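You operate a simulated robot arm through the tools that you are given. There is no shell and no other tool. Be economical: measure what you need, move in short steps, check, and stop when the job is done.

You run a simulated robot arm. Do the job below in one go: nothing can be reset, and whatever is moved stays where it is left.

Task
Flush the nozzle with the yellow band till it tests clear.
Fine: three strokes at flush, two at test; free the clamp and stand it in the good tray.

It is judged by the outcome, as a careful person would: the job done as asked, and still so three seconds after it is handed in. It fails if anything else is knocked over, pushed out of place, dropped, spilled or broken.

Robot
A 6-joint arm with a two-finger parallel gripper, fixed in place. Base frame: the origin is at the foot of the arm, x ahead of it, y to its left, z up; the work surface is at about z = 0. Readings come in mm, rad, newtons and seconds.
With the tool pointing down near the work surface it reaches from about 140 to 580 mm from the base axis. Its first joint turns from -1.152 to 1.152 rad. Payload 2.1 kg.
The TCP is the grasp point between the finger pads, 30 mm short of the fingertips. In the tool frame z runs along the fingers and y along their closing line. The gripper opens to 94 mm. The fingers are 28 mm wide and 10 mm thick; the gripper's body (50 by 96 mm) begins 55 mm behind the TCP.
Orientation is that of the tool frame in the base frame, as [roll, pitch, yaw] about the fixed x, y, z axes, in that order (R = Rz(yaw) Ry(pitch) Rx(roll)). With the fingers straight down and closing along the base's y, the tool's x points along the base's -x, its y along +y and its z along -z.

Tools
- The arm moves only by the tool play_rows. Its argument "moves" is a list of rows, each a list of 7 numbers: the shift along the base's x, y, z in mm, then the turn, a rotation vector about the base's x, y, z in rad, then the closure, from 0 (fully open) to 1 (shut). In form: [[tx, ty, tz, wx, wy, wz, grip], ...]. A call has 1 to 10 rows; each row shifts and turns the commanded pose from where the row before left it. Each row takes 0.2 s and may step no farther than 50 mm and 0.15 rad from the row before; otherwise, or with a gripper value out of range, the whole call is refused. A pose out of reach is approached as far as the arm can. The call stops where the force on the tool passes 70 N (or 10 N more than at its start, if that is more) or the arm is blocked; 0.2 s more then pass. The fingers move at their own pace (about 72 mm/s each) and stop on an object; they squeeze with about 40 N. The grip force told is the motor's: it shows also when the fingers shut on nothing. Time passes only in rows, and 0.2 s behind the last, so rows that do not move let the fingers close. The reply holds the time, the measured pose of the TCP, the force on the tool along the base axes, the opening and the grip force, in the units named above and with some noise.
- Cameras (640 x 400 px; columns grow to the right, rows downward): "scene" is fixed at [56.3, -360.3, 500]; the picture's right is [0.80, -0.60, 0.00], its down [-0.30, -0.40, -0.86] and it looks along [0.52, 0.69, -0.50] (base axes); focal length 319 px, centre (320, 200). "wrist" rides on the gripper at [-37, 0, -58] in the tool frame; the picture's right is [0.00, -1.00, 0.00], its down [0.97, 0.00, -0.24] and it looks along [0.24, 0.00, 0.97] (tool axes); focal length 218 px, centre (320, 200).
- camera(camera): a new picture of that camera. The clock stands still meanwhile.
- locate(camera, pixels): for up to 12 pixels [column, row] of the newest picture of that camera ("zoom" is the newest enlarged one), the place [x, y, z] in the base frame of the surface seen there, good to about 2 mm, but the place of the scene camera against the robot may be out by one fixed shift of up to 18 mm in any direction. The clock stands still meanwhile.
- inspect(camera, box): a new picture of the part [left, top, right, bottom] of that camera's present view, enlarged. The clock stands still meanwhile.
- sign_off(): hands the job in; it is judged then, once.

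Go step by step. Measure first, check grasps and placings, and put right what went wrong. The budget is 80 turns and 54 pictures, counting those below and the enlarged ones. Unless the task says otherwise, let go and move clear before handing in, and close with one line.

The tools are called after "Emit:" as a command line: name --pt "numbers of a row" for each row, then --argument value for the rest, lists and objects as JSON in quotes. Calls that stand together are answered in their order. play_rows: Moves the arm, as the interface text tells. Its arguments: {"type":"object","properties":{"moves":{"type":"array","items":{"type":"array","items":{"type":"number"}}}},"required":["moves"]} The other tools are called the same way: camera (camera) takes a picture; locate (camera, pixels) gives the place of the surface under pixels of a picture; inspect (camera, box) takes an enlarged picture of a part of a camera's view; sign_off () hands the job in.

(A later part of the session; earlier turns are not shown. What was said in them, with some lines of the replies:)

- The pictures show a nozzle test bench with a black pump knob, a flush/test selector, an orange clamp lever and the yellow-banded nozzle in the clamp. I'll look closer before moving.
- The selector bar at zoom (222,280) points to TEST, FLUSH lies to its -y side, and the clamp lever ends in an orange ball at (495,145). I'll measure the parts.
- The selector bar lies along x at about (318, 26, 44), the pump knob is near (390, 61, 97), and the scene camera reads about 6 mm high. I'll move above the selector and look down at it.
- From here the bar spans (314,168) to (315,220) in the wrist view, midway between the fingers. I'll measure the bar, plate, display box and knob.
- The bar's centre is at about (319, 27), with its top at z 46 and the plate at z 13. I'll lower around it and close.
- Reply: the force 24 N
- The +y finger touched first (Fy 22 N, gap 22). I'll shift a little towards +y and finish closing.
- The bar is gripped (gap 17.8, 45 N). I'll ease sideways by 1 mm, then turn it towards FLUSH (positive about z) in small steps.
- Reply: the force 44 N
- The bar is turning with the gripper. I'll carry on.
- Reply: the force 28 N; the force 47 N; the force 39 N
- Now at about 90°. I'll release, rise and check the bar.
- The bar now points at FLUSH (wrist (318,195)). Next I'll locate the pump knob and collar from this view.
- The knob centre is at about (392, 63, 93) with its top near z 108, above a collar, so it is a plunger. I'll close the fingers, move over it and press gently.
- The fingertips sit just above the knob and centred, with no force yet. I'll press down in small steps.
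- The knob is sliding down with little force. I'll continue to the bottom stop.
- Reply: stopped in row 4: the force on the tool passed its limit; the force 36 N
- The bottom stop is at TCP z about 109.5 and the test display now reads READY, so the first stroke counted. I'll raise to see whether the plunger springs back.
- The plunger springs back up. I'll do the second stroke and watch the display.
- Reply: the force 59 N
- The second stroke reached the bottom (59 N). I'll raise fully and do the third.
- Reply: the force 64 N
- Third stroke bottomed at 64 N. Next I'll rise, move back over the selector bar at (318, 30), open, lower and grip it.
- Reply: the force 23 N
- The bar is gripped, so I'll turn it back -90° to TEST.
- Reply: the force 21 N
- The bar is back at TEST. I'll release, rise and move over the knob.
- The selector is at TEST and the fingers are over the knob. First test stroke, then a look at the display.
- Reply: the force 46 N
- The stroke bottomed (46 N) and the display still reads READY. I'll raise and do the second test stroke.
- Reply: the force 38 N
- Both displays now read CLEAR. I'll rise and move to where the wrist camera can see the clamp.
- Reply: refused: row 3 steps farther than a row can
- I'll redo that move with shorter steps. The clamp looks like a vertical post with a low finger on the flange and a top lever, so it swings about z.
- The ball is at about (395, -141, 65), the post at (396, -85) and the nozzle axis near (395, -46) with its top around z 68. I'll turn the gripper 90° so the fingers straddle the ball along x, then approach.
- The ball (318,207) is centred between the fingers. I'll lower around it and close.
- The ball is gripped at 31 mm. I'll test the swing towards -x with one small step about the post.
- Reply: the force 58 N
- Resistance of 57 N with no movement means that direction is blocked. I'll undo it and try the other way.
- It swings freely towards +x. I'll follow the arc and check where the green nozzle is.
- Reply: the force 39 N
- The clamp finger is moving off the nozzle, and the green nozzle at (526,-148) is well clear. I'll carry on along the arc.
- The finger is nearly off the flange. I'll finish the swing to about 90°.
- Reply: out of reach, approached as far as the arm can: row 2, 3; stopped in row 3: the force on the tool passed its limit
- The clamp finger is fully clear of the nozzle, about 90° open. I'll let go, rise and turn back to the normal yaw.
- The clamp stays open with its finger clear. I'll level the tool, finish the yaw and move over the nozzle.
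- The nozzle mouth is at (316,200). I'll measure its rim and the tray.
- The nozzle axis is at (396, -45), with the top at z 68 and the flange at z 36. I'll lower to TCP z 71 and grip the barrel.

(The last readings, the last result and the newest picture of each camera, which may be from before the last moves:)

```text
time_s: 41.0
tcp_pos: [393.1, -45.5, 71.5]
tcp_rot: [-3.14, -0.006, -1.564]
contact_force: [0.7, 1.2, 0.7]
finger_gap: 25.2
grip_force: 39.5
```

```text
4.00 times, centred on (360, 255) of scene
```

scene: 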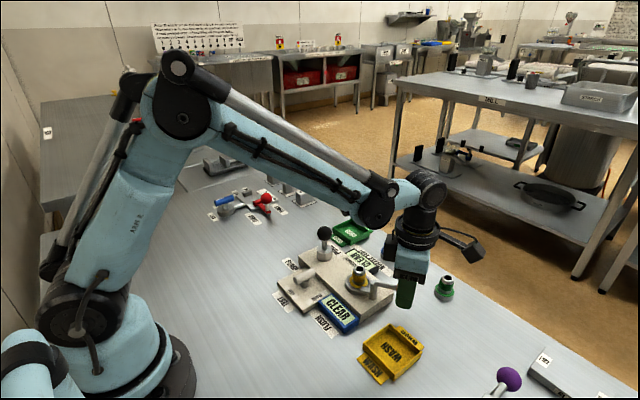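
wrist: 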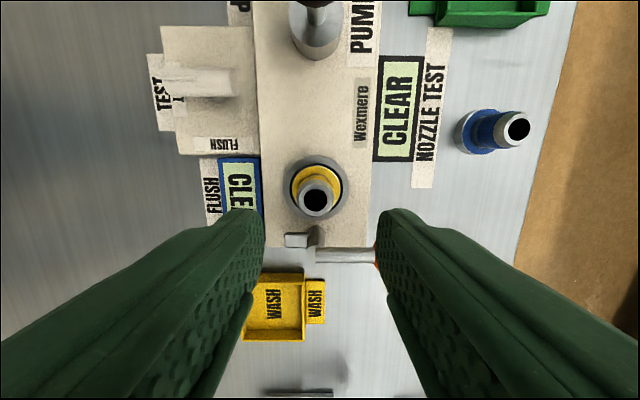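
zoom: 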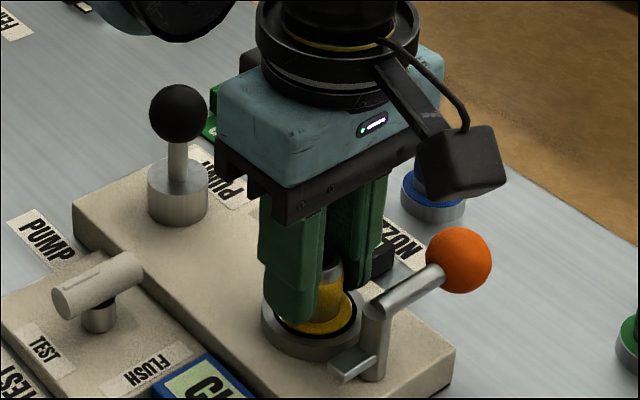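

The barrel is gripped (gap 25.2, 40 N). I'll lift straight up.

Emit:
play_rows --pt "0 0 8 0 0 0 1" --pt "0 0 12 0 0 0 1" --pt "0 0 20 0 0 0 1" --pt "0 0 30 0 0 0 1" --pt "0 0 30 0 0 0 1"

Emit:
camera --camera "scene"

Emit:
inspect --camera "scene" --box '[310, 165, 430, 285]'

```text
time_s: 42.2
tcp_pos: [394.5, -45.6, 171.6]
tcp_rot: [3.14, -0.004, -1.562]
contact_force: [0.6, -0.2, -0.7]
finger_gap: 25.1
grip_force: 40.3
```

```text
13 pictures are left
```

scene: 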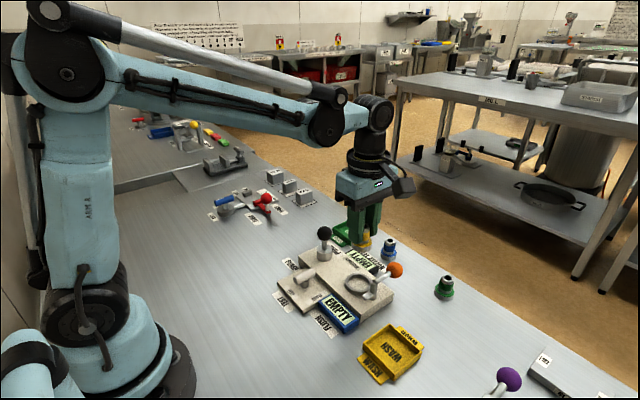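

```text
3.33 times, centred on (370, 225) of scene
```

zoom: 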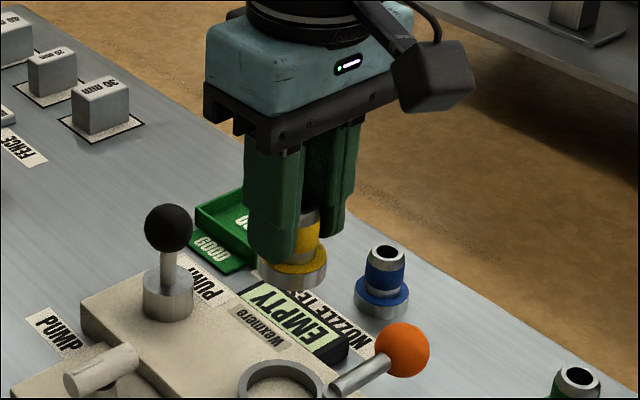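

The nozzle is up and the display reads EMPTY. I'll carry it at height towards the green tray and look.

Emit:
play_rows --pt "20 25 5 0 0 0 1" --pt "25 30 0 0 0 0 1" --pt "25 30 0 0 0 0 1" --pt "20 25 0 0 0 0 1" --pt "0 0 0 0 0 0 1"

Emit:
camera --camera "wrist"

```text
time_s: 43.4
tcp_pos: [480.7, 62.2, 175.2]
tcp_rot: [3.14, -0.004, -1.563]
contact_force: [-0.2, -0.7, -2.3]
finger_gap: 25.4
grip_force: 40.2
```

```text
11 pictures are left
```

wrist: 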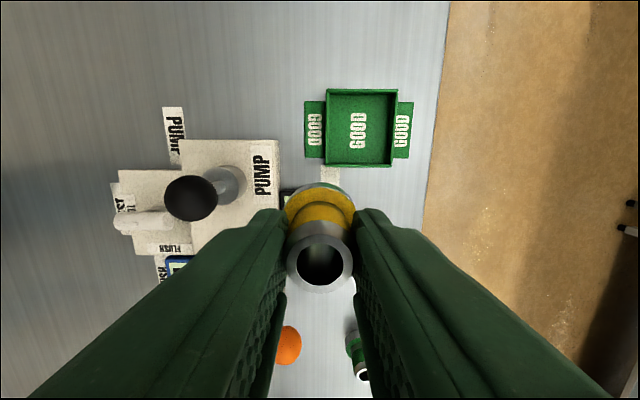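

The tray (360,128) is clear ahead. I'll measure its corners and the held nozzle's flange.

Emit:
locate --camera "wrist" --pixels '[[332, 98], [390, 98], [332, 158], [390, 158], [345, 105], [375, 150], [327, 92], [394, 164], [320, 187], [320, 205], [320, 232], [320, 284]]'

```text
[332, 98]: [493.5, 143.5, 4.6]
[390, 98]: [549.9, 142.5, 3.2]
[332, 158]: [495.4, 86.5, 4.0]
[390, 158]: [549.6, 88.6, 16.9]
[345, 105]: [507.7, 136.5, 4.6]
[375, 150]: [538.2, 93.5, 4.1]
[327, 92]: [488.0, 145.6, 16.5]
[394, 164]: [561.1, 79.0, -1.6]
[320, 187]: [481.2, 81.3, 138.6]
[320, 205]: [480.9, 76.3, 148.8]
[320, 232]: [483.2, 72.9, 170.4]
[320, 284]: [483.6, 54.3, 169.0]
```

The tray interior is centred at about (521.5, 115), with its floor at z 4 and walls to z 17. The nozzle axis sits about 2 mm +x of the TCP. I'll move over and lower to just above the floor.

Emit:
play_rows --pt "20 26 0 0 0 0 1" --pt "18.8 25.8 0 0 0 0 1" --pt "0 0 -30 0 0 0 1" --pt "0 0 -30 0 0 0 1" --pt "0 0 -30 0 0 0 1" --pt "0 0 -18 0 0 0 1" --pt "0 0 0 0 0 0 1"

Emit:
inspect --camera "scene" --box '[310, 180, 410, 270]'

```text
time_s: 45.0
tcp_pos: [521.4, 114.8, 66.4]
tcp_rot: [-3.141, -0.005, -1.564]
contact_force: [-1.0, -0.4, -1.0]
finger_gap: 25.2
grip_force: 39.8
```

```text
4.44 times, centred on (360, 225) of scene
```

zoom: 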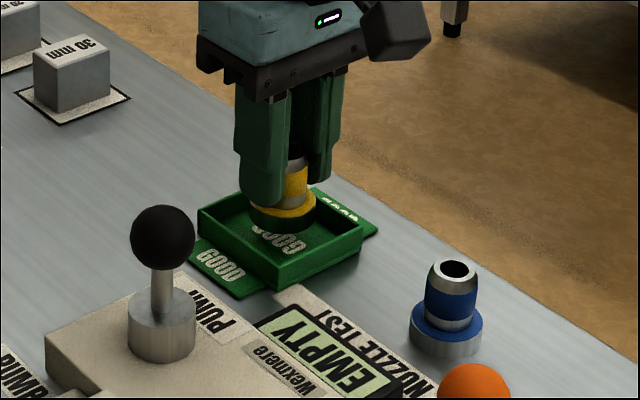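

The nozzle is over the tray floor, centred and upright. I'll lower in small steps until it touches.

Emit:
play_rows --pt "-1 0 -4 0 0 0 1" --pt "0 0 -4 0 0 0 1" --pt "0 0 -3 0 0 0 1" --pt "0 0 0 0 0 0 1"

```text
time_s: 46.0
tcp_pos: [522.2, 116.0, 54.6]
tcp_rot: [-3.142, -0.004, -1.564]
contact_force: [-0.3, -0.3, -1.9]
finger_gap: 25.2
grip_force: 40.1
```

Emit:
play_rows --pt "0 0 -2 0 0 0 1" --pt "0 0 -1.5 0 0 0 1" --pt "0 0 0 0 0 0 1"

Emit:
inspect --camera "scene" --box '[320, 200, 390, 260]'

```text
time_s: 46.8
tcp_pos: [522.2, 116.9, 52.5]
tcp_rot: [-3.141, -0.004, -1.563]
contact_force: [-0.1, -0.5, -1.2]
finger_gap: 25.5
grip_force: 39.9
```

```text
6.67 times, centred on (355, 230) of scene
```

zoom: 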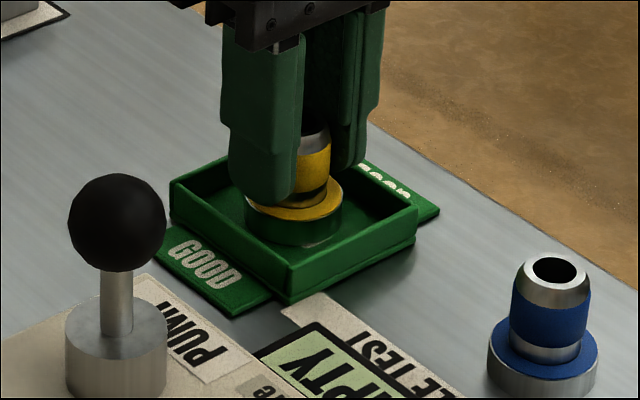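

Emit:
play_rows --pt "0 0 -1 0 0 0 1" --pt "0 0 -1 0 0 0 1" --pt "0 0 0 0 0 0 1"

```text
time_s: 47.6
tcp_pos: [522.1, 115.8, 52.0]
tcp_rot: [-3.14, -0.005, -1.565]
contact_force: [1.9, 1.1, 14.6]
finger_gap: 25.1
grip_force: 40.2
```

Contact with the tray floor (Fz +15 N). I'll let go gently and rise straight up.

Emit:
play_rows --pt "0 0 0 0 0 0 0.6" --pt "0 0 0 0 0 0 0.5" --pt "0 0 0 0 0 0 0.5" --pt "0 0 15 0 0 0 0.5" --pt "0 0 30 0 0 0 0.5" --pt "0 0 40 0 0 0 0.5" --pt "-30 -10 30 0 0 0 0.5" --pt "-30 -10 10 0 0 0 0.5"

Emit:
camera --camera "scene"

Emit:
inspect --camera "scene" --box '[290, 200, 420, 310]'

```text
time_s: 49.4
tcp_pos: [463.6, 96.7, 177.2]
tcp_rot: [3.141, -0.004, -1.565]
contact_force: [0.1, 0.6, -0.5]
finger_gap: 46.7
grip_force: 0.0
```

```text
8 pictures are left
```

scene: 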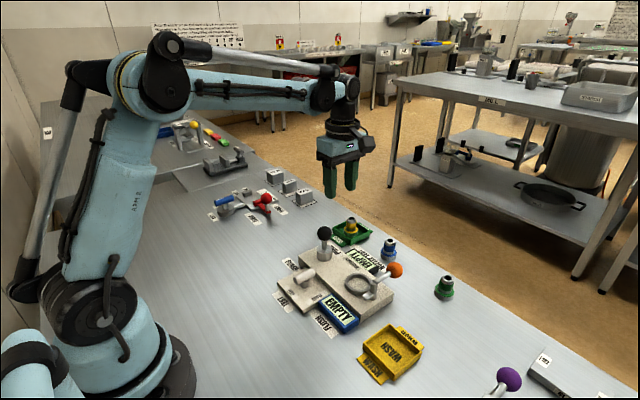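

```text
3.64 times, centred on (355, 255) of scene
```

zoom: 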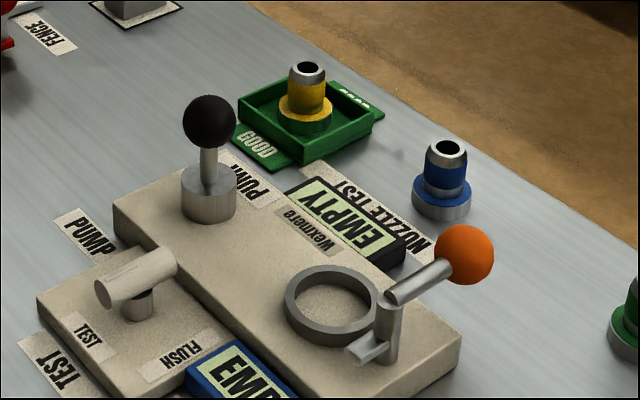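

The yellow-banded nozzle stands upright in the green GOOD tray, the clamp is open, the arm is clear and nothing else has moved. I'm handing in.

Emit:
sign_off

```text
The job is handed in.
```

The yellow-banded nozzle got three strokes at flush and two at test, and the display read CLEAR; I freed it from the clamp and it now stands upright in the good tray.
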